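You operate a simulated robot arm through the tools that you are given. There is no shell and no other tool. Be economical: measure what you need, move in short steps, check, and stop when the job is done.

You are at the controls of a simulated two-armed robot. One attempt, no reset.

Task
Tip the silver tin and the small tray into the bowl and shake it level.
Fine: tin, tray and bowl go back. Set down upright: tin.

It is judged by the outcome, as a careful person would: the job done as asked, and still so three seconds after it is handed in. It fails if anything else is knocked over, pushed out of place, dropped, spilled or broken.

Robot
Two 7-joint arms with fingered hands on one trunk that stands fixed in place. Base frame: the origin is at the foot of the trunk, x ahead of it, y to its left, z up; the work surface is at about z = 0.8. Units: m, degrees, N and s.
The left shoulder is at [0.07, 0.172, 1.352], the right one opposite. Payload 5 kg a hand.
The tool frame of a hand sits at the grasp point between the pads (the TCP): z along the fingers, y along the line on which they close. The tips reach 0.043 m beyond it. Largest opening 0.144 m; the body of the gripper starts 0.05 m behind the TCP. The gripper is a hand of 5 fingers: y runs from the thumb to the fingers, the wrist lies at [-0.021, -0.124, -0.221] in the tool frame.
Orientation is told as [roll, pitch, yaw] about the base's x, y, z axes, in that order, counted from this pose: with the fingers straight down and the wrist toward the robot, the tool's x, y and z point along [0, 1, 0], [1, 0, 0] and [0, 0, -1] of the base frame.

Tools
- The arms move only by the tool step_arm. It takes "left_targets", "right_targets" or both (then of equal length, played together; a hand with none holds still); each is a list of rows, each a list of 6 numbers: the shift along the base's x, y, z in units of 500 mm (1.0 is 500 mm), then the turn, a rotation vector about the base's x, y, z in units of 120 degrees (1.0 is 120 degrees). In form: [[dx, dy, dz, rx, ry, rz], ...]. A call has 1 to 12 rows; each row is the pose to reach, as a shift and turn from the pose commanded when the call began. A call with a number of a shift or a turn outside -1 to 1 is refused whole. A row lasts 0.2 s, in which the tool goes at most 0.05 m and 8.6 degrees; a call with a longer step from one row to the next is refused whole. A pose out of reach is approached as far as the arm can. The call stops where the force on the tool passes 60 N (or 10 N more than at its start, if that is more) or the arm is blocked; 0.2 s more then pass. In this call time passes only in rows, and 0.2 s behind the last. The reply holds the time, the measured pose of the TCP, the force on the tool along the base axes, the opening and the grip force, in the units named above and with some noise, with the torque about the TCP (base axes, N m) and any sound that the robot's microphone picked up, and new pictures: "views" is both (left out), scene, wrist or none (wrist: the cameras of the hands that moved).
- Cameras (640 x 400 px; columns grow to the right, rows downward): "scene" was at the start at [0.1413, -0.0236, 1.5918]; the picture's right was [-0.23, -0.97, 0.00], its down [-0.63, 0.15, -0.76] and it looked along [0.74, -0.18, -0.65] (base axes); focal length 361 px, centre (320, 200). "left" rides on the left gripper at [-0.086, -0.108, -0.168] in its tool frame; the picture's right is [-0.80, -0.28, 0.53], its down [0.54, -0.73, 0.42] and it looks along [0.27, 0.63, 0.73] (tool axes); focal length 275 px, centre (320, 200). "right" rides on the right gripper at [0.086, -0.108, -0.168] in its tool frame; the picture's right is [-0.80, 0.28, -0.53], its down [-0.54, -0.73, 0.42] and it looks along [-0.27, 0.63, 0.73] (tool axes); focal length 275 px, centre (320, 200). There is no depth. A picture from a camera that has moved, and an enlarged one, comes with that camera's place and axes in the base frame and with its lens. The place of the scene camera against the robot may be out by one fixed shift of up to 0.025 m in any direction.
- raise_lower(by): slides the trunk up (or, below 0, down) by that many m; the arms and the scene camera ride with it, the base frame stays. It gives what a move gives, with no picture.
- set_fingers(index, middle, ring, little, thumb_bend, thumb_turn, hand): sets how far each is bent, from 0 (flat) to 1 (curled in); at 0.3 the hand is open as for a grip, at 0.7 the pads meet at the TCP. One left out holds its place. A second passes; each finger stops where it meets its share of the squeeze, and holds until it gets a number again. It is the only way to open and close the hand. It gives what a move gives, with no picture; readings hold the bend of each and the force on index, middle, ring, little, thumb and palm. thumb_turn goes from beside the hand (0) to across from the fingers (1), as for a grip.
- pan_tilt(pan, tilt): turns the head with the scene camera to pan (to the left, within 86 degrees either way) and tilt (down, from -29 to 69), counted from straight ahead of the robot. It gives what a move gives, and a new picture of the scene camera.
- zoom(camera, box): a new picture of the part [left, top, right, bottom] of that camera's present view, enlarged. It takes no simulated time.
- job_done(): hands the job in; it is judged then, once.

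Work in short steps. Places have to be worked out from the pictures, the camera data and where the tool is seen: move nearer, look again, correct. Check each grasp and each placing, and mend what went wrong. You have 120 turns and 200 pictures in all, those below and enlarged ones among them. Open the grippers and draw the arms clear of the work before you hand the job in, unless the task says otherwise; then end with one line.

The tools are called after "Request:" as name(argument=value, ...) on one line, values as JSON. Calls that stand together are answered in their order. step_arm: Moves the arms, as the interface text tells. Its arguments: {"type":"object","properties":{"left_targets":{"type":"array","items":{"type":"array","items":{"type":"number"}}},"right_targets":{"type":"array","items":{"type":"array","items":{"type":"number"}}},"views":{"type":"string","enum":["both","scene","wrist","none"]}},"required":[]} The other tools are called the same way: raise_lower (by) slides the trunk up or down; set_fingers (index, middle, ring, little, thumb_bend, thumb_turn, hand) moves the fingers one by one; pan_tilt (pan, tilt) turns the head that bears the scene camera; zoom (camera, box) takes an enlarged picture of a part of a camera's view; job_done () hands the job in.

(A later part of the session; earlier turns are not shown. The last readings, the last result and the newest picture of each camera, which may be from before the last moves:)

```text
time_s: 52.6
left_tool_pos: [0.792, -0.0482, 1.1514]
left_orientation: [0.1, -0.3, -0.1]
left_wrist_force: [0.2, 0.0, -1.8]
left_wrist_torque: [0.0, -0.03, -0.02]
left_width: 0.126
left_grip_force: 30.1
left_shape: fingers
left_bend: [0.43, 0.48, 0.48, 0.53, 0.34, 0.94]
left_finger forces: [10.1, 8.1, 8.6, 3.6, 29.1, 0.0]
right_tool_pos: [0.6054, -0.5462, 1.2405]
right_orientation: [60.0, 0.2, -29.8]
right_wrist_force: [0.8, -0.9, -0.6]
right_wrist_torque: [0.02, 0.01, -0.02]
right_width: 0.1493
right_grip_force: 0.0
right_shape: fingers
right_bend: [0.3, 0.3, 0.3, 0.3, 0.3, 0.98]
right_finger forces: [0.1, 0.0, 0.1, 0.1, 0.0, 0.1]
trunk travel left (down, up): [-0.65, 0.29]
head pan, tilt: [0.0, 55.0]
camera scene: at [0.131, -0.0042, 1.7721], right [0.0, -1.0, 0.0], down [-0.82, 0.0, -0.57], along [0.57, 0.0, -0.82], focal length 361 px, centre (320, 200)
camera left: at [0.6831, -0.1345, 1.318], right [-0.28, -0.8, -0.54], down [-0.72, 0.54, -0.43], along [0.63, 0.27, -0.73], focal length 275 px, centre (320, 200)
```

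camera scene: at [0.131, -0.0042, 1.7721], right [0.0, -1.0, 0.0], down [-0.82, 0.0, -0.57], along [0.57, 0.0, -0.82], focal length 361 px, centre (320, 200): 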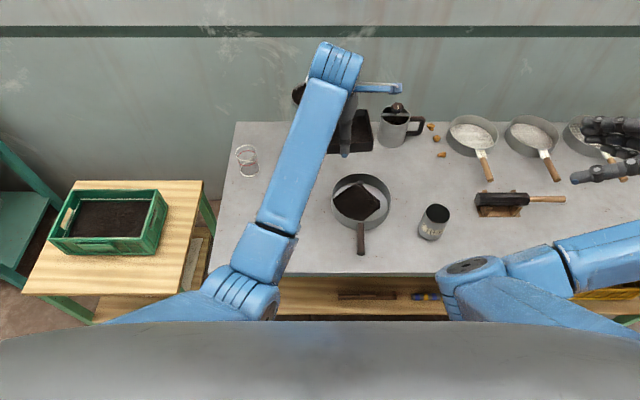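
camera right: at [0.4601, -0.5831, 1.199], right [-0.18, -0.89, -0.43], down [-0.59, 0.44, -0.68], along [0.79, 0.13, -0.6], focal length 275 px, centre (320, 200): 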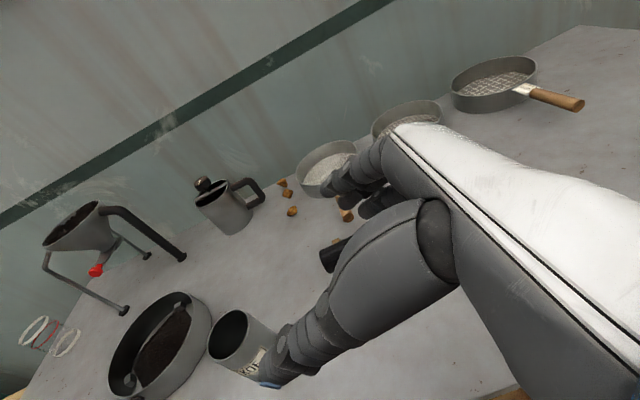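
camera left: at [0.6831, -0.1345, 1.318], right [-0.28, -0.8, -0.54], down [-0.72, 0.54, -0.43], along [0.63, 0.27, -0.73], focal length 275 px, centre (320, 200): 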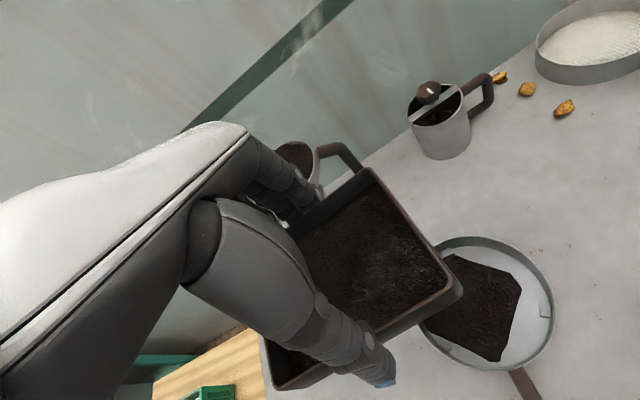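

Level again and the elbow is freer. I'll lower to z≈1.0, then move right over the pan.

Request:
step_arm(left_targets=[[-0.01, 0, -0.06, 0, 0, 0], [-0.02, 0, -0.14, 0, 0, 0], [-0.03, 0, -0.22, 0, 0, 0], [-0.04, -0.01, -0.28, 0, 0, 0], [-0.044, -0.05, -0.3, 0, 0, 0], [-0.044, -0.11, -0.3, 0, 0, 0], [-0.044, -0.18, -0.3, 0, 0, 0], [-0.044, -0.23, -0.3, 0, 0, 0], [-0.044, -0.26, -0.3, 0, 0, 0]])

```text
time_s: 54.1
left_tool_pos: [0.8211, 0.0123, 0.9891]
left_orientation: [8.5, -3.3, 3.8]
left_wrist_force: [-0.1, -0.1, -1.4]
left_wrist_torque: [0.01, -0.02, -0.02]
left_width: 0.1262
left_grip_force: 30.0
left_shape: fingers
left_bend: [0.43, 0.48, 0.48, 0.53, 0.34, 0.94]
left_finger forces: [10.2, 8.1, 8.7, 3.3, 29.3, 0.1]
right_tool_pos: [0.6071, -0.5462, 1.2388]
right_orientation: [60.0, 0.2, -29.7]
right_wrist_force: [-1.3, 0.6, -0.6]
right_wrist_torque: [-0.03, 0.0, -0.02]
right_width: 0.1495
right_grip_force: 0.1
right_shape: fingers
right_bend: [0.3, 0.3, 0.3, 0.3, 0.3, 0.98]
right_finger forces: [0.1, 0.0, 0.1, 0.0, 0.0, 0.0]
trunk travel left (down, up): [-0.65, 0.29]
head pan, tilt: [0.0, 55.0]
stopped in row 7 (left hand): the arm was blocked; the commanded pose is now the measured one
camera scene: at [0.1321, -0.0036, 1.772], right [0.0, -1.0, 0.0], down [-0.82, 0.0, -0.57], along [0.57, 0.0, -0.82], focal length 361 px, centre (320, 200)
camera left: at [0.711, -0.1041, 1.1349], right [-0.2, -0.72, -0.66], down [-0.74, 0.55, -0.38], along [0.64, 0.42, -0.65], focal length 275 px, centre (320, 200)
```

scene: 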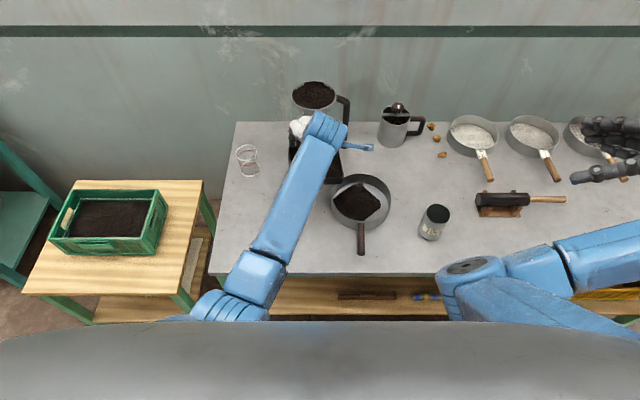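
left: 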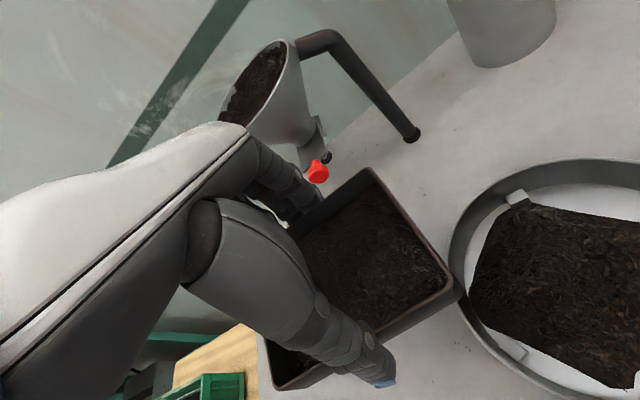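

Blocked again: the left arm can't reach far enough across. Instead I'll set the tray down between its home and the pan and let the right hand, which reaches there naturally, do the pouring. First I'll back off left and up, levelled.

Request:
step_arm(left_targets=[[-0.04, 0.03, 0.02, -0.02, 0.008, -0.01], [-0.09, 0.06, 0.08, -0.04, 0.016, -0.02], [-0.14, 0.09, 0.14, -0.06, 0.024, -0.03], [-0.19, 0.12, 0.2, -0.071, 0.0275, -0.033], [-0.24, 0.14, 0.27, -0.071, 0.0275, -0.033], [-0.28, 0.14, 0.34, -0.071, 0.0275, -0.033], [-0.31, 0.14, 0.4, -0.071, 0.0275, -0.033]], views="wrist")

```text
time_s: 55.9
left_tool_pos: [0.6679, 0.1111, 1.18]
left_orientation: [3.5, 0.2, 0.9]
left_wrist_force: [-0.2, -0.1, -1.8]
left_wrist_torque: [0.02, 0.0, -0.03]
left_width: 0.1257
left_grip_force: 28.8
left_shape: fingers
left_bend: [0.43, 0.48, 0.48, 0.54, 0.34, 0.94]
left_finger forces: [10.2, 8.0, 8.5, 2.8, 28.3, 0.0]
right_tool_pos: [0.6051, -0.5465, 1.2394]
right_orientation: [60.0, 0.2, -29.7]
right_wrist_force: [-0.6, -0.1, 1.3]
right_wrist_torque: [-0.04, -0.01, 0.0]
right_width: 0.1493
right_grip_force: 0.0
right_shape: fingers
right_bend: [0.3, 0.3, 0.3, 0.3, 0.3, 0.98]
right_finger forces: [0.0, 0.0, 0.0, 0.0, 0.0, 0.0]
trunk travel left (down, up): [-0.65, 0.29]
head pan, tilt: [0.0, 55.0]
stopped in row 7 (left hand): the arm was blocked; the commanded pose is now the measured one
camera left: at [0.561, 0.0137, 1.3438], right [-0.27, -0.77, -0.58], down [-0.74, 0.56, -0.39], along [0.62, 0.32, -0.72], focal length 275 px, centre (320, 200)
```

left: 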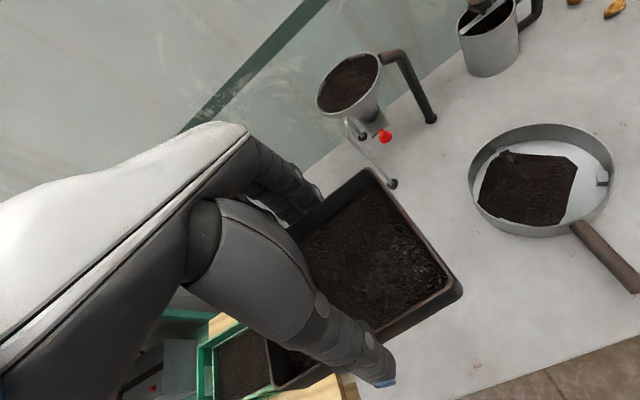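

The elbow is still tucked inward. I'll lower the trunk back, then move the tray left with a level yaw to swing the elbow out.

Request:
raise_lower(by=-0.2)

Request:
step_arm(left_targets=[[0.02, 0.06, 0.04, -0.029, 0, 0], [0.04, 0.12, 0.08, -0.029, 0, -0.05], [0.06, 0.19, 0.12, -0.029, 0, -0.1], [0.08, 0.26, 0.16, -0.029, 0, -0.16], [0.1, 0.33, 0.18, -0.029, 0, -0.22], [0.12, 0.39, 0.2, -0.029, 0, -0.28], [0.14, 0.44, 0.2, -0.029, 0, -0.34], [0.14, 0.48, 0.2, -0.029, 0, -0.4]])

```text
time_s: 58.1
left_tool_pos: [0.6667, 0.1114, 0.9807]
left_orientation: [3.3, 0.1, 0.9]
left_wrist_force: [-0.7, 0.5, -1.3]
left_wrist_torque: [-0.01, -0.03, -0.01]
left_width: 0.1261
left_grip_force: 28.8
left_shape: fingers
left_bend: [0.43, 0.48, 0.48, 0.54, 0.34, 0.94]
left_finger forces: [10.2, 8.0, 8.4, 2.8, 28.1, 0.1]
right_tool_pos: [0.6052, -0.5477, 1.0386]
right_orientation: [60.0, 0.3, -29.7]
right_wrist_force: [-0.4, 0.5, 0.6]
right_wrist_torque: [-0.01, -0.05, -0.02]
right_width: 0.1493
right_grip_force: 0.1
right_shape: fingers
right_bend: [0.3, 0.3, 0.3, 0.3, 0.3, 0.98]
right_finger forces: [0.0, 0.0, 0.0, 0.1, 0.0, 0.1]
trunk travel left (down, up): [-0.45, 0.49]
head pan, tilt: [0.0, 55.0]
```

```text
time_s: 59.9
left_tool_pos: [0.7365, 0.3502, 1.0824]
left_orientation: [0.0, -1.3, -47.3]
left_wrist_force: [-0.8, -0.2, -1.6]
left_wrist_torque: [-0.03, -0.01, 0.01]
left_width: 0.1259
left_grip_force: 27.9
left_shape: fingers
left_bend: [0.43, 0.48, 0.48, 0.54, 0.34, 0.94]
left_finger forces: [10.1, 8.1, 8.4, 2.5, 27.5, 0.0]
right_tool_pos: [0.6061, -0.5466, 1.0404]
right_orientation: [60.0, 0.1, -29.8]
right_wrist_force: [0.4, 0.1, 0.7]
right_wrist_torque: [0.0, -0.01, 0.01]
right_width: 0.1494
right_grip_force: 0.1
right_shape: fingers
right_bend: [0.3, 0.3, 0.3, 0.3, 0.3, 0.98]
right_finger forces: [0.0, 0.0, 0.1, 0.1, 0.0, 0.0]
trunk travel left (down, up): [-0.45, 0.49]
head pan, tilt: [0.0, 55.0]
camera scene: at [0.131, -0.0025, 1.5721], right [0.0, -1.0, 0.0], down [-0.82, 0.0, -0.57], along [0.57, 0.0, -0.82], focal length 361 px, centre (320, 200)
camera left: at [0.5978, 0.3741, 1.2471], right [-0.77, -0.34, -0.54], down [-0.09, 0.9, -0.44], along [0.63, -0.29, -0.72], focal length 275 px, centre (320, 200)
```

scene: 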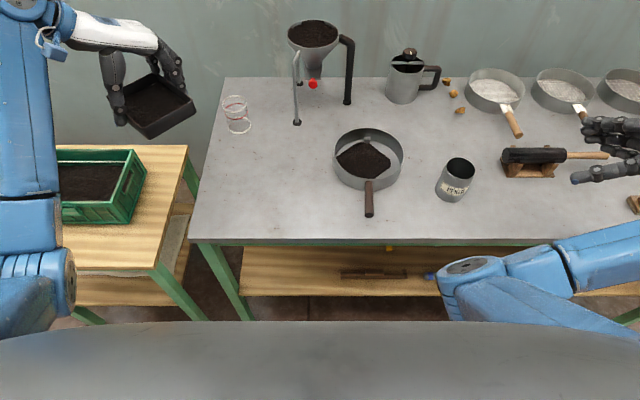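
left: 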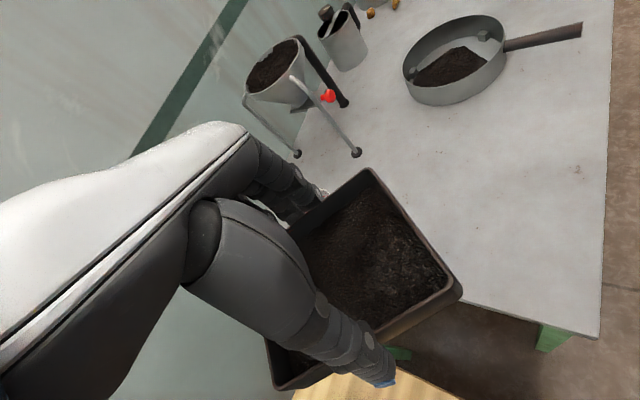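

Tray is level and the elbow is out. Now I'll bring it to the hand-over spot, (0.662, 0.07), squared to the table and low.

Request:
step_arm(left_targets=[[-0.018, -0.07, 0, 0.004, 0.004, 0.049], [-0.036, -0.14, 0, 0.008, 0.007, 0.098], [-0.055, -0.21, -0.02, 0.008, 0.007, 0.148], [-0.074, -0.28, -0.05, 0.008, 0.007, 0.197], [-0.093, -0.35, -0.09, 0.008, 0.007, 0.246], [-0.112, -0.42, -0.13, 0.008, 0.007, 0.296], [-0.13, -0.49, -0.18, 0.008, 0.007, 0.345], [-0.149, -0.56, -0.24, 0.008, 0.007, 0.394], [-0.149, -0.56, -0.3, 0.008, 0.007, 0.394]])

```text
time_s: 61.9
left_tool_pos: [0.6614, 0.0704, 0.9312]
left_orientation: [0.7, -0.2, 0.1]
left_wrist_force: [0.4, 0.5, -1.5]
left_wrist_torque: [-0.03, -0.03, 0.0]
left_width: 0.1255
left_grip_force: 28.1
left_shape: fingers
left_bend: [0.44, 0.48, 0.48, 0.54, 0.34, 0.94]
left_finger forces: [10.0, 7.9, 8.3, 2.0, 26.9, 0.1]
right_tool_pos: [0.6055, -0.5468, 1.0405]
right_orientation: [60.1, 0.2, -29.8]
right_wrist_force: [0.1, -0.4, -0.9]
right_wrist_torque: [-0.03, -0.01, 0.01]
right_width: 0.1495
right_grip_force: 0.0
right_shape: fingers
right_bend: [0.3, 0.3, 0.3, 0.3, 0.3, 0.98]
right_finger forces: [0.0, 0.0, 0.0, 0.0, 0.0, 0.1]
trunk travel left (down, up): [-0.45, 0.49]
head pan, tilt: [0.0, 55.0]
camera scene: at [0.1312, -0.0025, 1.5722], right [0.0, -1.0, 0.0], down [-0.82, 0.0, -0.57], along [0.57, 0.0, -0.82], focal length 361 px, centre (320, 200)
camera left: at [0.5548, -0.018, 1.0988], right [-0.28, -0.79, -0.54], down [-0.73, 0.55, -0.42], along [0.63, 0.28, -0.73], focal length 275 px, centre (320, 200)
```

scene: 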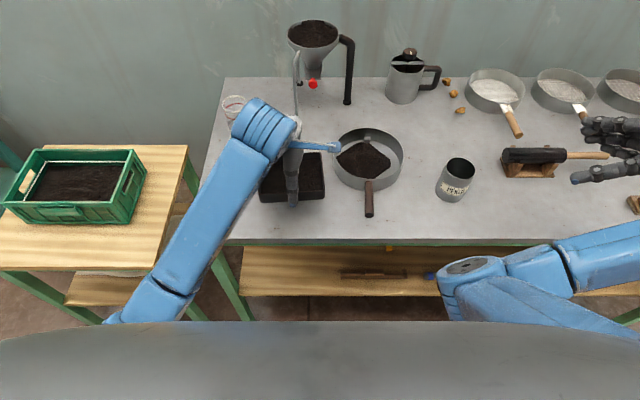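
left: 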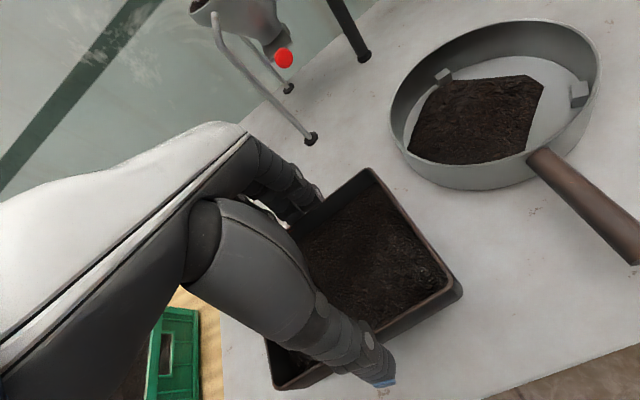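

I'll lower the tray onto the table here gently.

Request:
step_arm(left_targets=[[0, 0, -0.05, -0.006, 0.001, 0], [0, 0, -0.1, -0.006, 0.001, 0], [0, 0, -0.13, -0.006, 0.001, 0], [0, 0, -0.145, -0.006, 0.001, 0], [0, 0, -0.155, -0.006, 0.001, 0], [0, 0, -0.161, -0.006, 0.001, 0]], views="wrist")

```text
time_s: 63.3
left_tool_pos: [0.6616, 0.0694, 0.8538]
left_orientation: [0.0, -0.2, 0.2]
left_wrist_force: [-0.5, -1.0, 10.1]
left_wrist_torque: [0.85, -0.47, 0.0]
left_width: 0.1256
left_grip_force: 32.9
left_shape: fingers
left_bend: [0.44, 0.48, 0.48, 0.54, 0.34, 0.94]
left_finger forces: [9.6, 7.9, 8.7, 11.1, 27.7, 0.1]
right_tool_pos: [0.6051, -0.5466, 1.0405]
right_orientation: [60.3, 0.3, -29.8]
right_wrist_force: [-0.1, -0.4, 0.5]
right_wrist_torque: [-0.03, -0.02, 0.01]
right_width: 0.1493
right_grip_force: 0.1
right_shape: fingers
right_bend: [0.3, 0.3, 0.3, 0.3, 0.3, 0.98]
right_finger forces: [0.0, 0.1, 0.0, 0.1, 0.0, 0.0]
trunk travel left (down, up): [-0.45, 0.49]
head pan, tilt: [0.0, 55.0]
camera left: at [0.5539, -0.017, 1.0212], right [-0.28, -0.8, -0.54], down [-0.73, 0.54, -0.42], along [0.63, 0.27, -0.73], focal length 275 px, centre (320, 200)
```

left: 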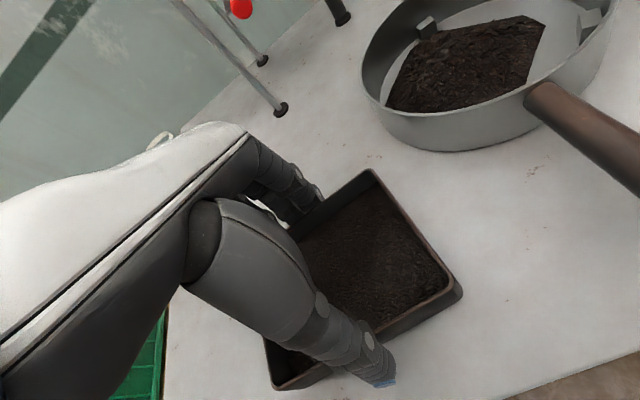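

Contact (10 N). Release, then lift the left hand straight up and away to the left.

Request:
set_fingers(hand="left", index=0.3, middle=0.3, ring=0.3, little=0.3, thumb_bend=0.3)

Request:
step_arm(left_targets=[[0, 0, 0.05, 0, 0, 0], [0, 0, 0.14, 0, 0, 0], [0, 0, 0.23, 0, 0, 0], [0.02, 0.06, 0.3, 0, 0, -0.04], [0.05, 0.14, 0.34, 0, 0, -0.1], [0.08, 0.22, 0.38, 0, 0, -0.16], [0.1, 0.31, 0.4, 0, 0, -0.22], [0.12, 0.4, 0.42, 0, 0, -0.28], [0.13, 0.49, 0.44, 0, 0, -0.34], [0.14, 0.58, 0.46, 0, 0, -0.4]])

```text
time_s: 64.3
left_tool_pos: [0.6622, 0.0692, 0.8521]
left_orientation: [0.0, 0.1, 0.1]
left_wrist_force: [-0.1, 0.6, 0.7]
left_wrist_torque: [-0.03, 0.02, -0.02]
left_width: 0.1496
left_grip_force: 0.1
left_shape: fingers
left_bend: [0.3, 0.3, 0.3, 0.3, 0.3, 0.97]
left_finger forces: [0.0, 0.1, 0.0, 0.0, 0.0, 0.1]
right_tool_pos: [0.6043, -0.5461, 1.0398]
right_orientation: [60.0, 0.2, -29.8]
right_wrist_force: [0.6, -0.2, 0.0]
right_wrist_torque: [0.02, 0.0, 0.02]
right_width: 0.1494
right_grip_force: 0.1
right_shape: fingers
right_bend: [0.3, 0.3, 0.3, 0.3, 0.3, 0.98]
right_finger forces: [0.0, 0.1, 0.1, 0.0, 0.0, 0.0]
trunk travel left (down, up): [-0.45, 0.49]
head pan, tilt: [0.0, 55.0]
```

```text
time_s: 66.5
left_tool_pos: [0.7321, 0.3616, 1.081]
left_orientation: [0.0, 0.0, -47.9]
left_wrist_force: [0.3, 0.3, -0.7]
left_wrist_torque: [-0.01, 0.01, -0.01]
left_width: 0.1498
left_grip_force: 0.0
left_shape: fingers
left_bend: [0.3, 0.3, 0.3, 0.3, 0.3, 0.98]
left_finger forces: [0.0, 0.0, 0.0, 0.1, 0.0, 0.1]
right_tool_pos: [0.6055, -0.5447, 1.042]
right_orientation: [60.0, 0.1, -29.8]
right_wrist_force: [0.2, 0.7, 0.4]
right_wrist_torque: [-0.03, 0.01, 0.0]
right_width: 0.1493
right_grip_force: 0.0
right_shape: fingers
right_bend: [0.3, 0.3, 0.3, 0.3, 0.3, 0.98]
right_finger forces: [0.0, 0.0, 0.0, 0.0, 0.1, 0.1]
trunk travel left (down, up): [-0.45, 0.49]
head pan, tilt: [0.0, 55.0]
camera scene: at [0.1308, -0.0016, 1.5721], right [0.0, -1.0, 0.0], down [-0.82, 0.0, -0.57], along [0.57, 0.0, -0.82], focal length 361 px, centre (320, 200)
camera left: at [0.5957, 0.3854, 1.2488], right [-0.78, -0.32, -0.53], down [-0.08, 0.9, -0.42], along [0.62, -0.29, -0.73], focal length 275 px, centre (320, 200)
```

scene: 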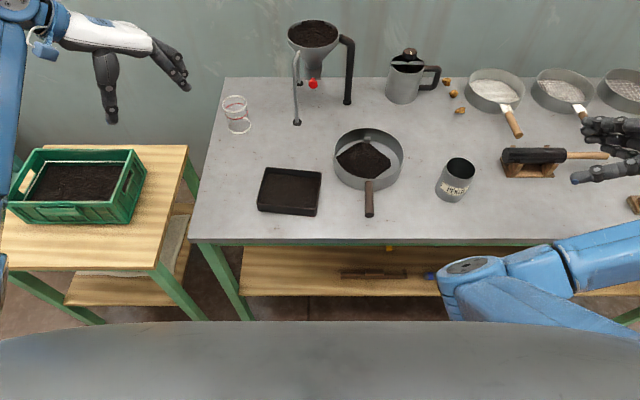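
left: 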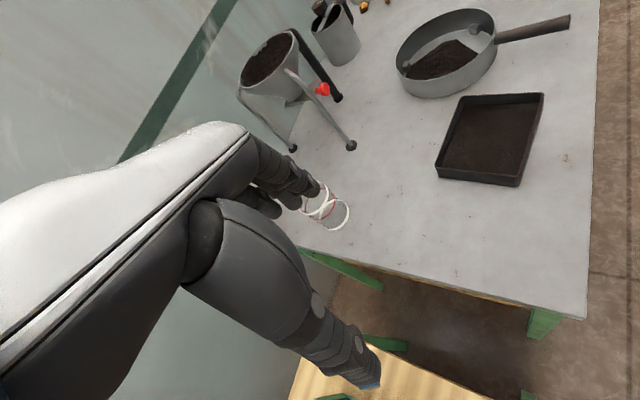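

Tray rests at about (0.661, 0.069), with the left hand clear. Now I'll turn the right hand fingers-down, high up.

Request:
step_arm(right_targets=[[0.03, 0, 0.04, -0.054, 0.031, 0], [0.06, 0, 0.08, -0.108, 0.0625, 0], [0.09, 0, 0.12, -0.162, 0.094, 0], [0.12, 0, 0.16, -0.217, 0.125, 0], [0.15, 0, 0.2, -0.271, 0.156, 0], [0.18, 0, 0.24, -0.325, 0.1875, 0], [0.2, 0, 0.26, -0.379, 0.219, 0], [0.2, 0, 0.26, -0.433, 0.25, 0]], views="none")

Request:
step_arm(right_targets=[[0, 0.02, 0, 0, 0, 0.07], [0, 0.04, 0, 0, 0, 0.14], [0, 0.06, 0, 0, 0, 0.21], [0, 0.08, 0, 0, 0, 0.28], [0, 0.1, 0, 0, 0, 0.35], [0, 0.12, 0, 0, 0, 0.42], [0, 0.14, 0, 0, 0, 0.48]], views="scene")

```text
time_s: 68.3
left_tool_pos: [0.7328, 0.3604, 1.0803]
left_orientation: [-0.1, 0.1, -48.0]
left_wrist_force: [0.6, -0.1, -0.7]
left_wrist_torque: [-0.01, 0.02, -0.02]
left_width: 0.1498
left_grip_force: 0.1
left_shape: fingers
left_bend: [0.3, 0.3, 0.3, 0.3, 0.3, 0.98]
left_finger forces: [0.0, 0.0, 0.1, 0.0, 0.0, 0.0]
right_tool_pos: [0.7056, -0.548, 1.1702]
right_orientation: [-0.1, 0.1, -30.1]
right_wrist_force: [0.1, 0.5, 0.9]
right_wrist_torque: [-0.02, 0.02, -0.02]
right_width: 0.1495
right_grip_force: 0.0
right_shape: fingers
right_bend: [0.3, 0.3, 0.3, 0.3, 0.3, 0.98]
right_finger forces: [0.1, 0.1, 0.1, 0.0, 0.1, 0.0]
trunk travel left (down, up): [-0.45, 0.49]
head pan, tilt: [0.0, 55.0]
```

```text
time_s: 69.9
left_tool_pos: [0.7321, 0.3605, 1.0813]
left_orientation: [0.0, 0.1, -47.9]
left_wrist_force: [-0.5, 0.2, 0.2]
left_wrist_torque: [-0.01, -0.01, 0.04]
left_width: 0.1495
left_grip_force: 0.1
left_shape: fingers
left_bend: [0.3, 0.3, 0.3, 0.3, 0.3, 0.98]
left_finger forces: [0.0, 0.0, 0.0, 0.0, 0.0, 0.0]
right_tool_pos: [0.7066, -0.477, 1.1693]
right_orientation: [0.1, 0.3, 27.7]
right_wrist_force: [-0.8, 0.3, -0.3]
right_wrist_torque: [-0.01, 0.02, -0.01]
right_width: 0.1491
right_grip_force: 0.0
right_shape: fingers
right_bend: [0.3, 0.3, 0.3, 0.3, 0.3, 0.98]
right_finger forces: [0.0, 0.1, 0.0, 0.0, 0.0, 0.1]
trunk travel left (down, up): [-0.45, 0.49]
head pan, tilt: [0.0, 55.0]
camera scene: at [0.1313, -0.0038, 1.5721], right [0.0, -1.0, 0.0], down [-0.82, 0.0, -0.57], along [0.57, 0.0, -0.82], focal length 361 px, centre (320, 200)
```

scene: 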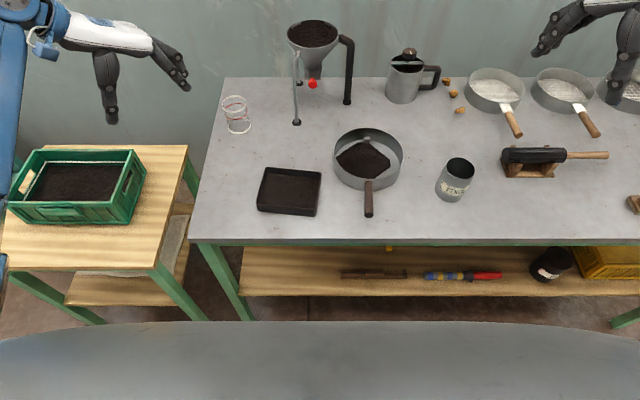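

Elbow is out with a clear view. I'll move the right hand across toward the tray at a safe height.

Request:
step_arm(right_targets=[[-0.01, 0.08, 0, 0, 0, -0.02], [-0.02, 0.17, 0, 0, 0, -0.05], [-0.03, 0.26, 0, 0, 0, -0.08], [-0.04, 0.35, 0, 0, 0, -0.11], [-0.05, 0.44, 0, 0, 0, -0.14], [-0.06, 0.53, 0, 0, 0, -0.17], [-0.07, 0.62, -0.02, 0, 0, -0.2], [-0.08, 0.71, -0.04, 0, 0, -0.23], [-0.09, 0.8, -0.06, 0, 0, -0.25], [-0.092, 0.88, -0.08, 0, 0, -0.256], [-0.092, 0.94, -0.12, 0, 0, -0.256]])

```text
time_s: 72.3
left_tool_pos: [0.7324, 0.3628, 1.0811]
left_orientation: [0.0, 0.1, -48.0]
left_wrist_force: [-0.3, 0.2, 0.6]
left_wrist_torque: [-0.01, 0.04, -0.01]
left_width: 0.1495
left_grip_force: 0.0
left_shape: fingers
left_bend: [0.3, 0.3, 0.3, 0.3, 0.3, 0.98]
left_finger forces: [0.1, 0.0, 0.0, 0.1, 0.0, 0.1]
right_tool_pos: [0.6601, -0.0064, 1.11]
right_orientation: [0.1, 0.1, -3.2]
right_wrist_force: [-0.2, 0.0, 0.3]
right_wrist_torque: [-0.01, 0.03, -0.02]
right_width: 0.1492
right_grip_force: 0.1
right_shape: fingers
right_bend: [0.3, 0.3, 0.3, 0.3, 0.3, 0.98]
right_finger forces: [0.0, 0.0, 0.0, 0.0, 0.0, 0.0]
trunk travel left (down, up): [-0.45, 0.49]
head pan, tilt: [0.0, 55.0]
camera scene: at [0.1315, -0.0024, 1.5721], right [0.0, -1.0, 0.0], down [-0.82, 0.0, -0.57], along [0.57, 0.0, -0.82], focal length 361 px, centre (320, 200)
camera right: at [0.5564, 0.0853, 1.278], right [0.24, -0.81, 0.53], down [-0.76, -0.5, -0.42], along [0.61, -0.3, -0.73], focal length 275 px, centre (320, 200)
```

scene: 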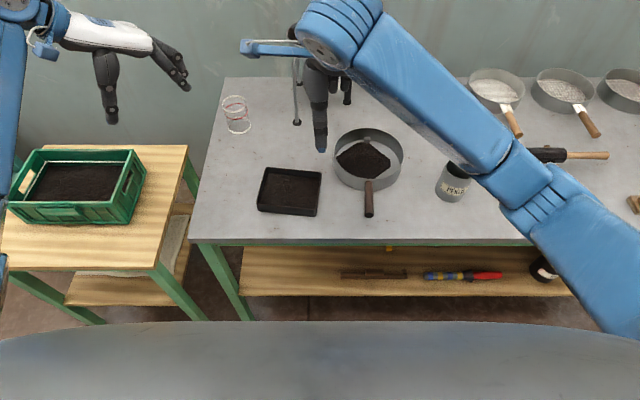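
right: 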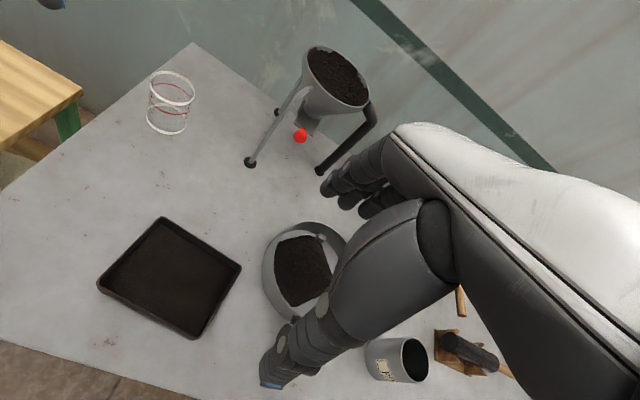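

From the wrist view the tray centre is about (0.668, 0.076), yaw ≈ -6°. I'll align above and descend partway.

Request:
step_arm(right_targets=[[0.008, 0.08, 0, 0, 0, -0.024], [0.016, 0.165, 0, 0, 0, -0.024], [0.016, 0.165, -0.09, 0, 0, -0.024], [0.016, 0.165, -0.18, 0, 0, -0.024], [0.016, 0.165, -0.27, 0, 0, -0.024], [0.016, 0.165, -0.36, 0, 0, -0.024], [0.016, 0.165, -0.44, 0, 0, -0.024]])

Request:
zoom(camera="right", box=[100, 150, 440, 400])

```text
time_s: 73.9
left_tool_pos: [0.7314, 0.3602, 1.0805]
left_orientation: [0.0, 0.2, -47.9]
left_wrist_force: [-0.2, 0.6, 0.5]
left_wrist_torque: [-0.02, -0.02, -0.03]
left_width: 0.1494
left_grip_force: 0.0
left_shape: fingers
left_bend: [0.3, 0.3, 0.3, 0.3, 0.3, 0.98]
left_finger forces: [0.0, 0.0, 0.0, 0.0, 0.0, 0.0]
right_tool_pos: [0.6668, 0.0766, 0.8888]
right_orientation: [-0.1, 0.1, -5.9]
right_wrist_force: [1.3, -0.3, 1.4]
right_wrist_torque: [-0.04, 0.06, -0.01]
right_width: 0.1493
right_grip_force: 0.1
right_shape: fingers
right_bend: [0.3, 0.3, 0.3, 0.3, 0.3, 0.97]
right_finger forces: [0.0, 0.1, 0.1, 0.0, 0.0, 0.1]
trunk travel left (down, up): [-0.45, 0.49]
head pan, tilt: [0.0, 55.0]
camera scene: at [0.131, -0.0029, 1.5722], right [0.0, -1.0, 0.0], down [-0.82, 0.0, -0.57], along [0.57, 0.0, -0.82], focal length 361 px, centre (320, 200)
camera right: at [0.568, 0.1719, 1.0577], right [0.2, -0.82, 0.53], down [-0.78, -0.46, -0.42], along [0.59, -0.33, -0.73], focal length 275 px, centre (320, 200)
```

scene: 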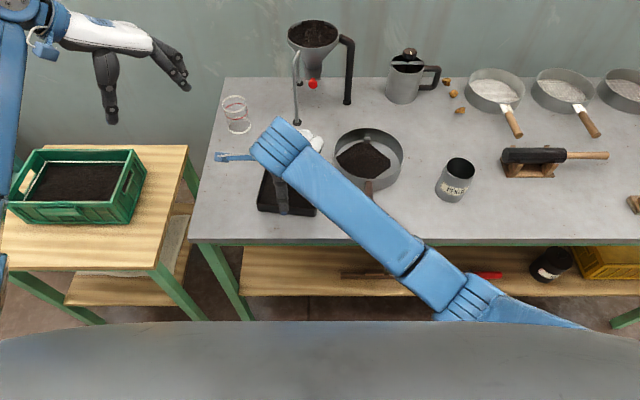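
right: 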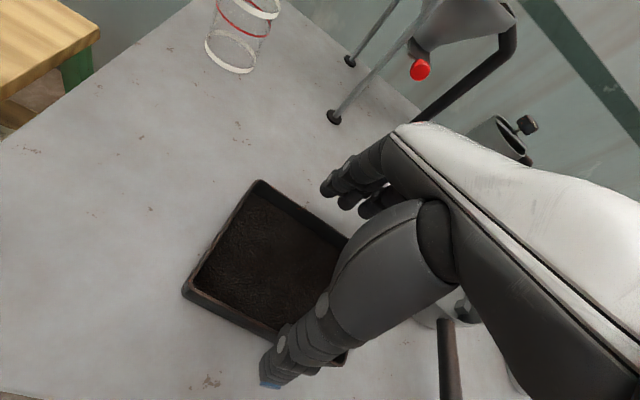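

```text
1.60 times, centred on (270, 275) of right
camera zoom: at [0.568, 0.1719, 1.0577], right [0.2, -0.82, 0.53], down [-0.78, -0.46, -0.42], along [0.59, -0.33, -0.73], focal length 440 px, centre (400, 80)
```

zoom: 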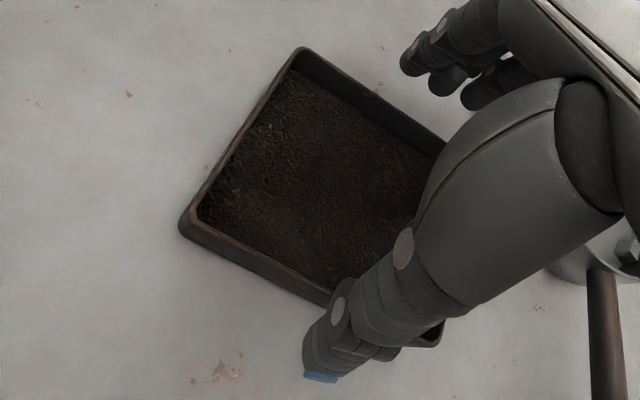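

Aligned within a few mm. I'll descend to grasp height and close.

Request:
step_arm(right_targets=[[0.004, -0.006, -0.03, 0, 0, -0.006], [0.004, -0.006, -0.056, 0, 0, -0.006], [0.004, -0.006, -0.075, 0, 0, -0.006]], views="none")

Request:
set_fingers(hand="right", index=0.45, middle=0.45, ring=0.45, little=0.45, thumb_bend=0.45)

Request:
set_fingers(hand="right", index=0.58, middle=0.58, ring=0.58, little=0.58, thumb_bend=0.55)

Request:
zoom(camera="right", box=[100, 150, 440, 400])

```text
time_s: 74.7
left_tool_pos: [0.7323, 0.3589, 1.0813]
left_orientation: [0.0, 0.1, -47.9]
left_wrist_force: [-1.5, 0.7, 0.3]
left_wrist_torque: [-0.04, 0.04, -0.01]
left_width: 0.1496
left_grip_force: 0.1
left_shape: fingers
left_bend: [0.3, 0.3, 0.3, 0.3, 0.3, 0.98]
left_finger forces: [0.0, 0.0, 0.0, 0.1, 0.0, 0.0]
right_tool_pos: [0.6701, 0.0717, 0.8524]
right_orientation: [-0.1, 0.3, -6.7]
right_wrist_force: [-0.2, -0.3, 0.7]
right_wrist_torque: [-0.03, 0.0, -0.02]
right_width: 0.1497
right_grip_force: 0.1
right_shape: fingers
right_bend: [0.3, 0.3, 0.3, 0.3, 0.3, 0.97]
right_finger forces: [0.1, 0.0, 0.1, 0.0, 0.0, 0.1]
trunk travel left (down, up): [-0.45, 0.49]
head pan, tilt: [0.0, 55.0]
```

```text
time_s: 75.7
left_tool_pos: [0.7315, 0.36, 1.0819]
left_orientation: [0.0, 0.1, -48.0]
left_wrist_force: [-0.1, -0.1, 0.5]
left_wrist_torque: [0.03, 0.01, -0.02]
left_width: 0.1498
left_grip_force: 0.0
left_shape: fingers
left_bend: [0.3, 0.3, 0.3, 0.3, 0.3, 0.98]
left_finger forces: [0.0, 0.1, 0.0, 0.1, 0.0, 0.1]
right_tool_pos: [0.6691, 0.0726, 0.8525]
right_orientation: [0.0, 0.2, -6.8]
right_wrist_force: [2.0, -1.0, 3.7]
right_wrist_torque: [-0.15, -0.35, 0.0]
right_width: 0.1273
right_grip_force: 18.3
right_shape: fingers
right_bend: [0.39, 0.42, 0.42, 0.45, 0.36, 0.96]
right_finger forces: [8.6, 5.3, 4.2, 0.9, 16.8, 0.1]
trunk travel left (down, up): [-0.45, 0.49]
head pan, tilt: [0.0, 55.0]
```

```text
time_s: 76.7
left_tool_pos: [0.7314, 0.3595, 1.0816]
left_orientation: [0.0, 0.0, -47.9]
left_wrist_force: [0.4, 0.2, 0.0]
left_wrist_torque: [-0.01, 0.0, -0.01]
left_width: 0.1496
left_grip_force: 0.0
left_shape: fingers
left_bend: [0.3, 0.3, 0.3, 0.3, 0.3, 0.98]
left_finger forces: [0.0, 0.0, 0.0, 0.1, 0.1, 0.0]
right_tool_pos: [0.6694, 0.0726, 0.854]
right_orientation: [0.1, 0.1, -6.6]
right_wrist_force: [5.3, -0.1, 13.1]
right_wrist_torque: [-0.92, -0.86, 0.31]
right_width: 0.126
right_grip_force: 36.0
right_shape: fingers
right_bend: [0.43, 0.47, 0.48, 0.54, 0.35, 0.95]
right_finger forces: [11.0, 9.2, 9.7, 12.4, 29.3, 0.0]
trunk travel left (down, up): [-0.45, 0.49]
head pan, tilt: [0.0, 55.0]
```

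```text
1.60 times, centred on (270, 275) of right
camera zoom: at [0.5712, 0.1697, 1.0219], right [0.19, -0.82, 0.53], down [-0.79, -0.45, -0.42], along [0.59, -0.34, -0.73], focal length 440 px, centre (400, 80)
```

zoom: 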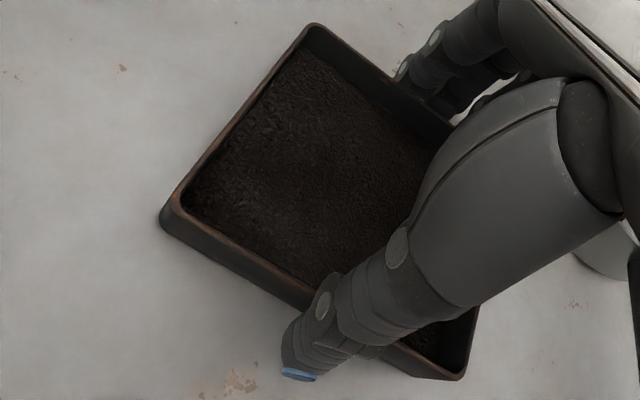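

Firm grip. I'll lift to z≈1.0 and carry to just left of the pan's centre, level.

Request:
step_arm(right_targets=[[0, 0, 0.03, 0, 0, 0], [0, 0, 0.08, 0, 0, 0], [0, 0, 0.15, 0, 0, 0], [0, 0, 0.22, 0, 0, 0], [0.02, -0.02, 0.27, 0, 0, 0], [0.06, -0.06, 0.3, 0, 0, 0], [0.11, -0.11, 0.3, 0, 0, 0], [0.16, -0.16, 0.3, 0, 0, 0], [0.19, -0.19, 0.3, 0, 0, 0], [0.2, -0.21, 0.3, 0, 0, 0]])

```text
time_s: 78.9
left_tool_pos: [0.7318, 0.3608, 1.0816]
left_orientation: [0.1, 0.1, -47.8]
left_wrist_force: [0.4, -0.8, -1.0]
left_wrist_torque: [0.03, -0.03, 0.02]
left_width: 0.1498
left_grip_force: 0.0
left_shape: fingers
left_bend: [0.3, 0.3, 0.3, 0.3, 0.3, 0.98]
left_finger forces: [0.1, 0.0, 0.0, 0.0, 0.0, 0.0]
right_tool_pos: [0.7703, -0.0319, 1.0035]
right_orientation: [0.0, 0.3, -6.7]
right_wrist_force: [-0.5, -0.5, -1.5]
right_wrist_torque: [-0.02, 0.0, 0.02]
right_width: 0.1259
right_grip_force: 31.4
right_shape: fingers
right_bend: [0.43, 0.48, 0.49, 0.55, 0.35, 0.94]
right_finger forces: [10.7, 8.5, 9.0, 4.6, 29.6, 0.0]
trunk travel left (down, up): [-0.45, 0.49]
head pan, tilt: [0.0, 55.0]
camera scene: at [0.1313, -0.004, 1.5721], right [0.0, -1.0, 0.0], down [-0.82, 0.0, -0.57], along [0.57, 0.0, -0.82], focal length 361 px, centre (320, 200)
camera right: at [0.6724, 0.0648, 1.1716], right [0.19, -0.82, 0.53], down [-0.79, -0.45, -0.42], along [0.59, -0.34, -0.73], focal length 275 px, centre (320, 200)
```

scene: 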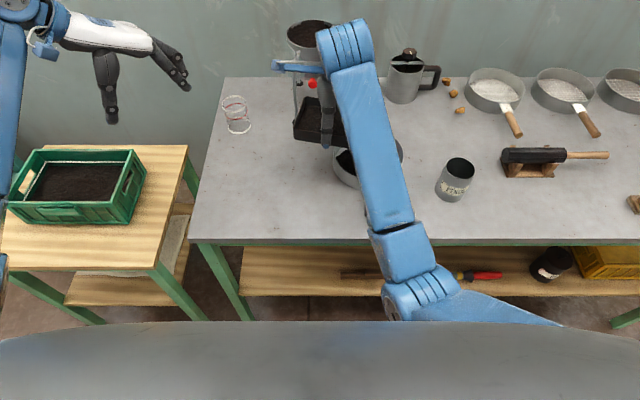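
right: 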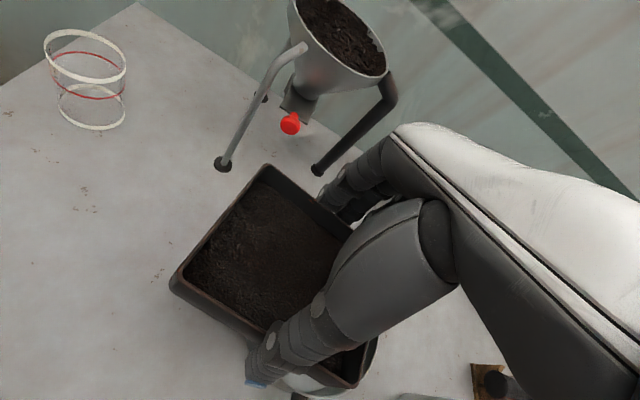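

Now I'll begin tilting toward the pan centre (to about 30°), shifting right with it.

Request:
step_arm(right_targets=[[0, -0.01, 0, 0.05, -0.006, 0], [0, -0.02, 0, 0.1, -0.012, 0], [0, -0.03, 0, 0.15, -0.017, 0], [0, -0.036, 0, 0.2, -0.023, 0], [0, -0.04, 0, 0.25, -0.029, 0]], views="wrist")

```text
time_s: 80.1
left_tool_pos: [0.7324, 0.3604, 1.0823]
left_orientation: [0.0, 0.1, -47.9]
left_wrist_force: [-0.5, 0.0, 0.9]
left_wrist_torque: [0.01, -0.03, -0.04]
left_width: 0.1497
left_grip_force: 0.1
left_shape: fingers
left_bend: [0.3, 0.3, 0.3, 0.3, 0.3, 0.98]
left_finger forces: [0.0, 0.0, 0.0, 0.0, 0.1, 0.1]
right_tool_pos: [0.7719, -0.0571, 1.0055]
right_orientation: [30.2, 0.0, -6.8]
right_wrist_force: [0.6, -0.2, -1.5]
right_wrist_torque: [-0.02, -0.03, 0.04]
right_width: 0.1259
right_grip_force: 30.8
right_shape: fingers
right_bend: [0.43, 0.48, 0.49, 0.55, 0.35, 0.94]
right_finger forces: [10.7, 8.5, 8.8, 4.9, 29.7, 0.1]
trunk travel left (down, up): [-0.45, 0.49]
head pan, tilt: [0.0, 55.0]
camera right: at [0.6621, -0.0536, 1.1942], right [0.17, -0.98, 0.06], down [-0.75, -0.17, -0.64], along [0.64, 0.06, -0.77], focal length 275 px, centre (320, 200)
```

right: 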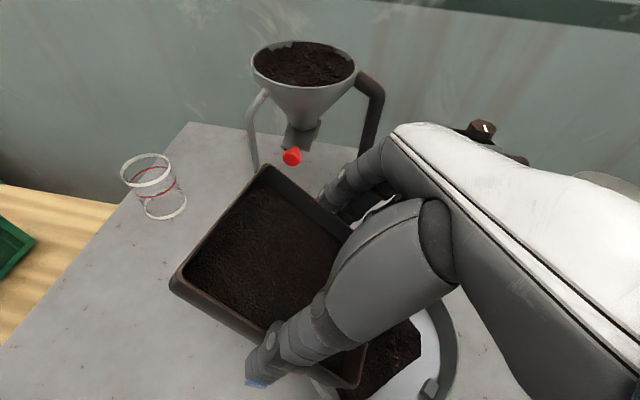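

No spill yet and the arm is moving freely. Continue to about 60°.

Request:
step_arm(right_targets=[[0, -0.005, 0, 0.042, -0.005, 0], [0, -0.01, 0, 0.083, -0.01, 0], [0, -0.018, 0, 0.124, -0.014, 0], [0, -0.026, 0, 0.166, -0.019, 0], [0, -0.034, 0, 0.207, -0.024, 0], [0, -0.042, 0, 0.248, -0.029, 0]])

```text
time_s: 81.5
left_tool_pos: [0.7331, 0.3615, 1.0814]
left_orientation: [0.0, 0.1, -47.9]
left_wrist_force: [-1.0, -0.2, 0.5]
left_wrist_torque: [0.02, 0.02, -0.01]
left_width: 0.1499
left_grip_force: 0.0
left_shape: fingers
left_bend: [0.3, 0.3, 0.3, 0.3, 0.3, 0.98]
left_finger forces: [0.0, 0.0, 0.0, 0.0, 0.0, 0.1]
right_tool_pos: [0.7684, -0.0732, 1.0023]
right_orientation: [60.4, 0.2, -6.4]
right_wrist_force: [-0.6, 0.9, -1.1]
right_wrist_torque: [-0.05, -0.04, -0.02]
right_width: 0.126
right_grip_force: 31.2
right_shape: fingers
right_bend: [0.43, 0.48, 0.49, 0.55, 0.35, 0.94]
right_finger forces: [10.6, 8.5, 8.8, 5.0, 29.6, 0.1]
trunk travel left (down, up): [-0.45, 0.49]
head pan, tilt: [0.0, 55.0]
camera scene: at [0.1314, -0.0045, 1.5721], right [0.0, -1.0, 0.0], down [-0.82, 0.0, -0.57], along [0.57, 0.0, -0.82], focal length 361 px, centre (320, 200)
camera right: at [0.6496, -0.1638, 1.1611], right [0.18, -0.88, -0.43], down [-0.71, 0.18, -0.68], along [0.68, 0.43, -0.6], focal length 275 px, centre (320, 200)
```

scene: 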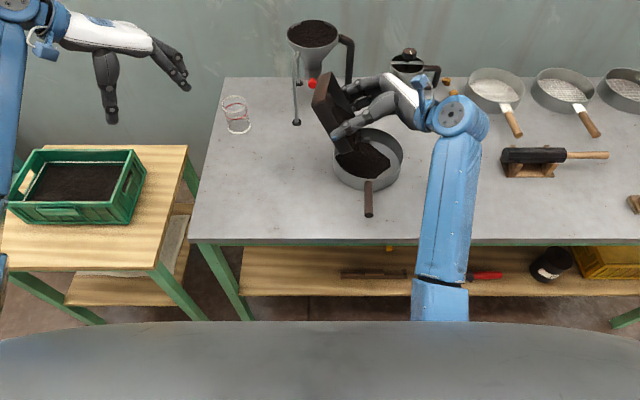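
right: 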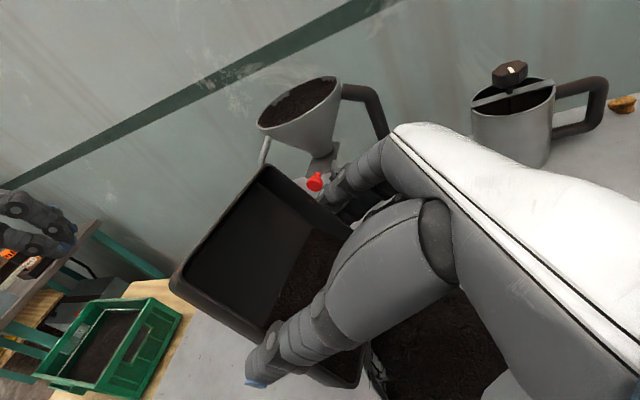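

The contents have slid to the low side, right over the pan. I'll go on to about 110° with the lip kept over the centre.

Request:
step_arm(right_targets=[[0, -0.008, 0, 0.042, -0.005, 0], [0, -0.018, 0, 0.083, -0.01, 0], [0, -0.028, 0, 0.124, -0.014, 0], [0, -0.038, 0, 0.166, -0.019, 0], [0, -0.048, 0, 0.207, -0.024, 0], [0, -0.06, 0, 0.248, -0.029, 0], [0, -0.07, 0, 0.29, -0.0336, 0], [0, -0.08, 0, 0.331, -0.038, 0], [0, -0.09, 0, 0.373, -0.043, 0], [0, -0.1, 0, 0.414, -0.048, 0], [0, -0.1, 0, 0.414, -0.048, 0]])

```text
time_s: 83.9
left_tool_pos: [0.7377, 0.3581, 1.0775]
left_orientation: [-0.2, 0.2, -47.9]
left_wrist_force: [1.2, -0.5, 0.2]
left_wrist_torque: [0.07, 0.07, -0.03]
left_width: 0.1495
left_grip_force: 0.0
left_shape: fingers
left_bend: [0.3, 0.3, 0.3, 0.3, 0.3, 0.98]
left_finger forces: [0.1, 0.0, 0.0, 0.0, 0.0, 0.0]
right_tool_pos: [0.7739, -0.1265, 0.9969]
right_orientation: [110.3, 0.5, -6.5]
right_wrist_force: [0.6, -0.8, -1.1]
right_wrist_torque: [-0.06, -0.06, 0.1]
right_width: 0.1256
right_grip_force: 30.5
right_shape: fingers
right_bend: [0.43, 0.48, 0.49, 0.55, 0.35, 0.94]
right_finger forces: [10.6, 8.4, 8.8, 4.5, 29.7, 0.0]
trunk travel left (down, up): [-0.45, 0.49]
head pan, tilt: [0.0, 55.0]
camera scene: at [0.1379, -0.0052, 1.5707], right [0.0, -1.0, 0.0], down [-0.82, 0.0, -0.57], along [0.57, 0.0, -0.82], focal length 361 px, centre (320, 200)
camera right: at [0.6444, -0.2999, 1.0205], right [0.25, -0.25, -0.93], down [-0.66, 0.66, -0.36], along [0.71, 0.7, 0.0], focal length 275 px, centre (320, 200)
```

scene: 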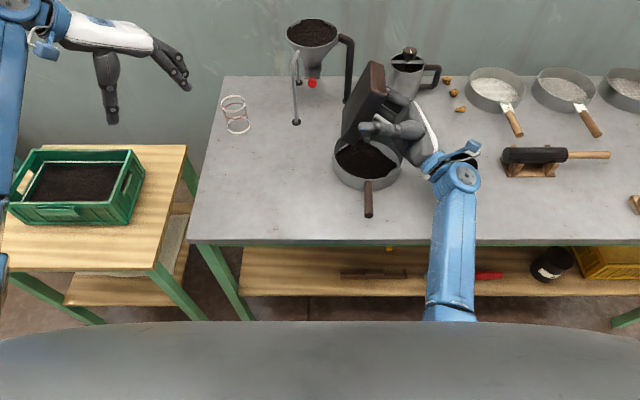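
right: 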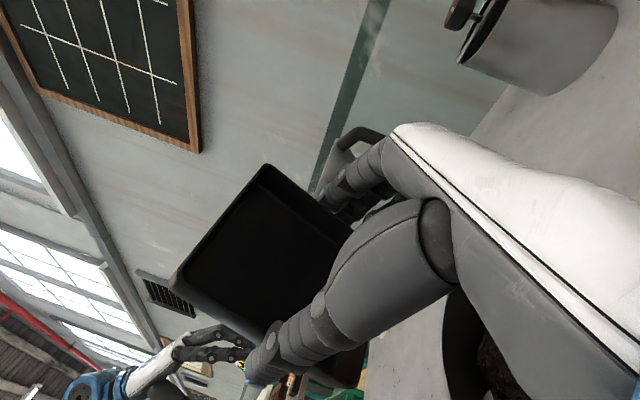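

The tray looks empty, but my wrist is near the tin's spot. I'll check before moving.

Request:
zoom(camera="scene", box=[320, 50, 540, 240])

Request:
zoom(camera="right", box=[150, 150, 400, 400])

```text
2.11 times, centred on (430, 145) of scene
camera zoom: at [0.1379, -0.0052, 1.5707], right [0.0, -1.0, 0.0], down [-0.82, 0.0, -0.57], along [0.57, 0.0, -0.82], focal length 759 px, centre (88, 316)
```

zoom: 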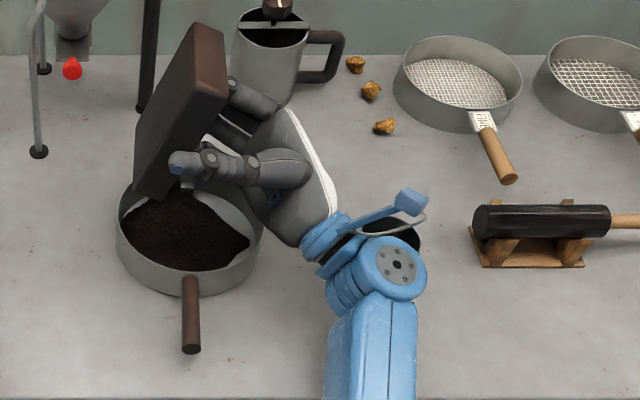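

```text
1.60 times, centred on (275, 275) of right
camera zoom: at [0.6444, -0.2999, 1.0205], right [0.25, -0.25, -0.93], down [-0.66, 0.66, -0.36], along [0.71, 0.7, 0.0], focal length 440 px, centre (392, 80)
```

zoom: 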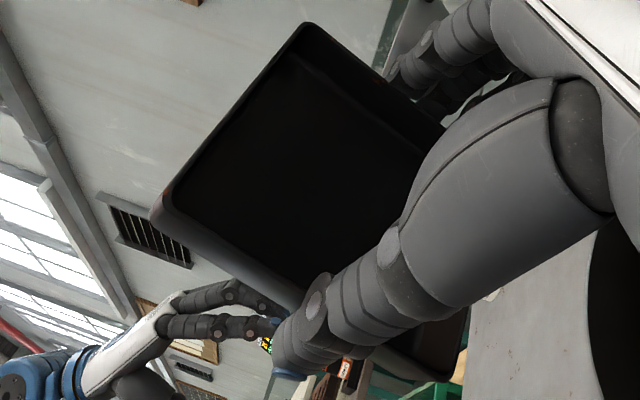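

The tray is empty and the tin still stands. I'll rise straight up first to clear the wrist from it.

Request:
step_arm(right_targets=[[0, 0, 0.04, 0, 0, 0], [0, 0, 0.1, 0, 0, 0], [0, 0, 0.08, 0, 0, 0], [0, 0, 0.14, 0, 0, 0], [0, 0.02, 0.2, 0, 0, 0]])

Request:
zoom(camera="scene", box=[320, 50, 540, 240])

```text
time_s: 85.1
left_tool_pos: [0.7319, 0.3607, 1.0801]
left_orientation: [0.0, 0.1, -47.9]
left_wrist_force: [-0.4, -0.2, 0.1]
left_wrist_torque: [-0.05, 0.01, 0.0]
left_width: 0.1497
left_grip_force: 0.1
left_shape: fingers
left_bend: [0.3, 0.3, 0.3, 0.3, 0.3, 0.98]
left_finger forces: [0.0, 0.1, 0.0, 0.0, 0.1, 0.0]
right_tool_pos: [0.7679, -0.1138, 1.1023]
right_orientation: [110.3, 0.0, -6.4]
right_wrist_force: [0.2, 0.3, -1.3]
right_wrist_torque: [0.01, -0.03, 0.0]
right_width: 0.1258
right_grip_force: 31.1
right_shape: fingers
right_bend: [0.43, 0.48, 0.49, 0.55, 0.35, 0.94]
right_finger forces: [10.4, 8.4, 8.7, 4.4, 29.6, 0.1]
trunk travel left (down, up): [-0.45, 0.49]
head pan, tilt: [0.0, 55.0]
camera scene: at [0.1311, -0.0033, 1.572], right [0.0, -1.0, 0.0], down [-0.82, 0.0, -0.57], along [0.57, 0.0, -0.82], focal length 361 px, centre (320, 200)
camera right: at [0.6393, -0.2879, 1.1261], right [0.26, -0.26, -0.93], down [-0.66, 0.66, -0.36], along [0.71, 0.71, 0.0], focal length 275 px, centre (320, 200)
```

scene: 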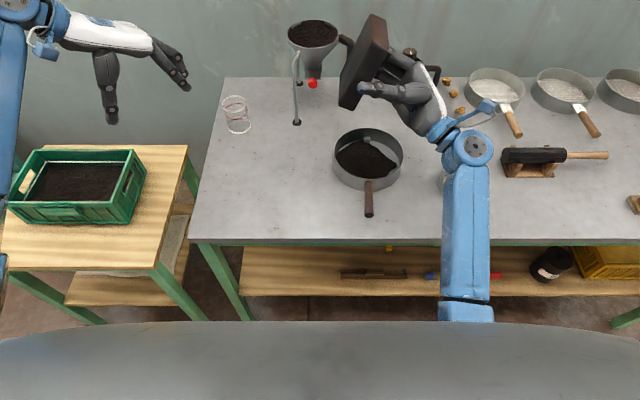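
right: 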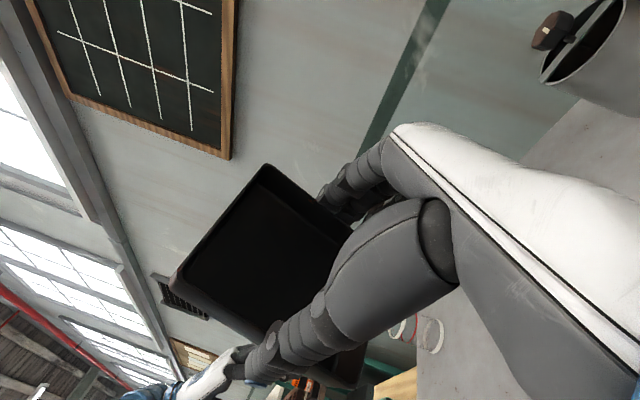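

```text
2.11 times, centred on (430, 145) of scene
camera zoom: at [0.1311, -0.0033, 1.572], right [0.0, -1.0, 0.0], down [-0.82, 0.0, -0.57], along [0.57, 0.0, -0.82], focal length 759 px, centre (88, 316)
```

zoom: 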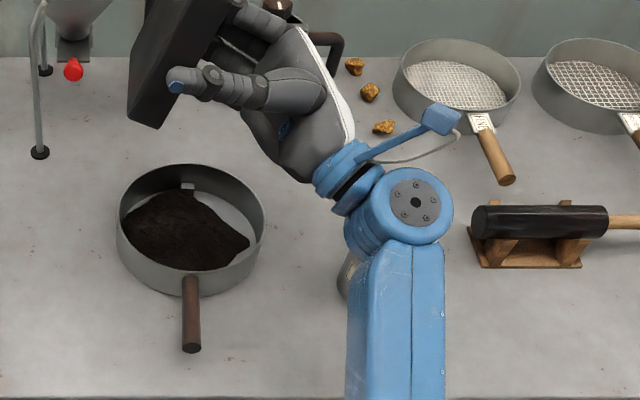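

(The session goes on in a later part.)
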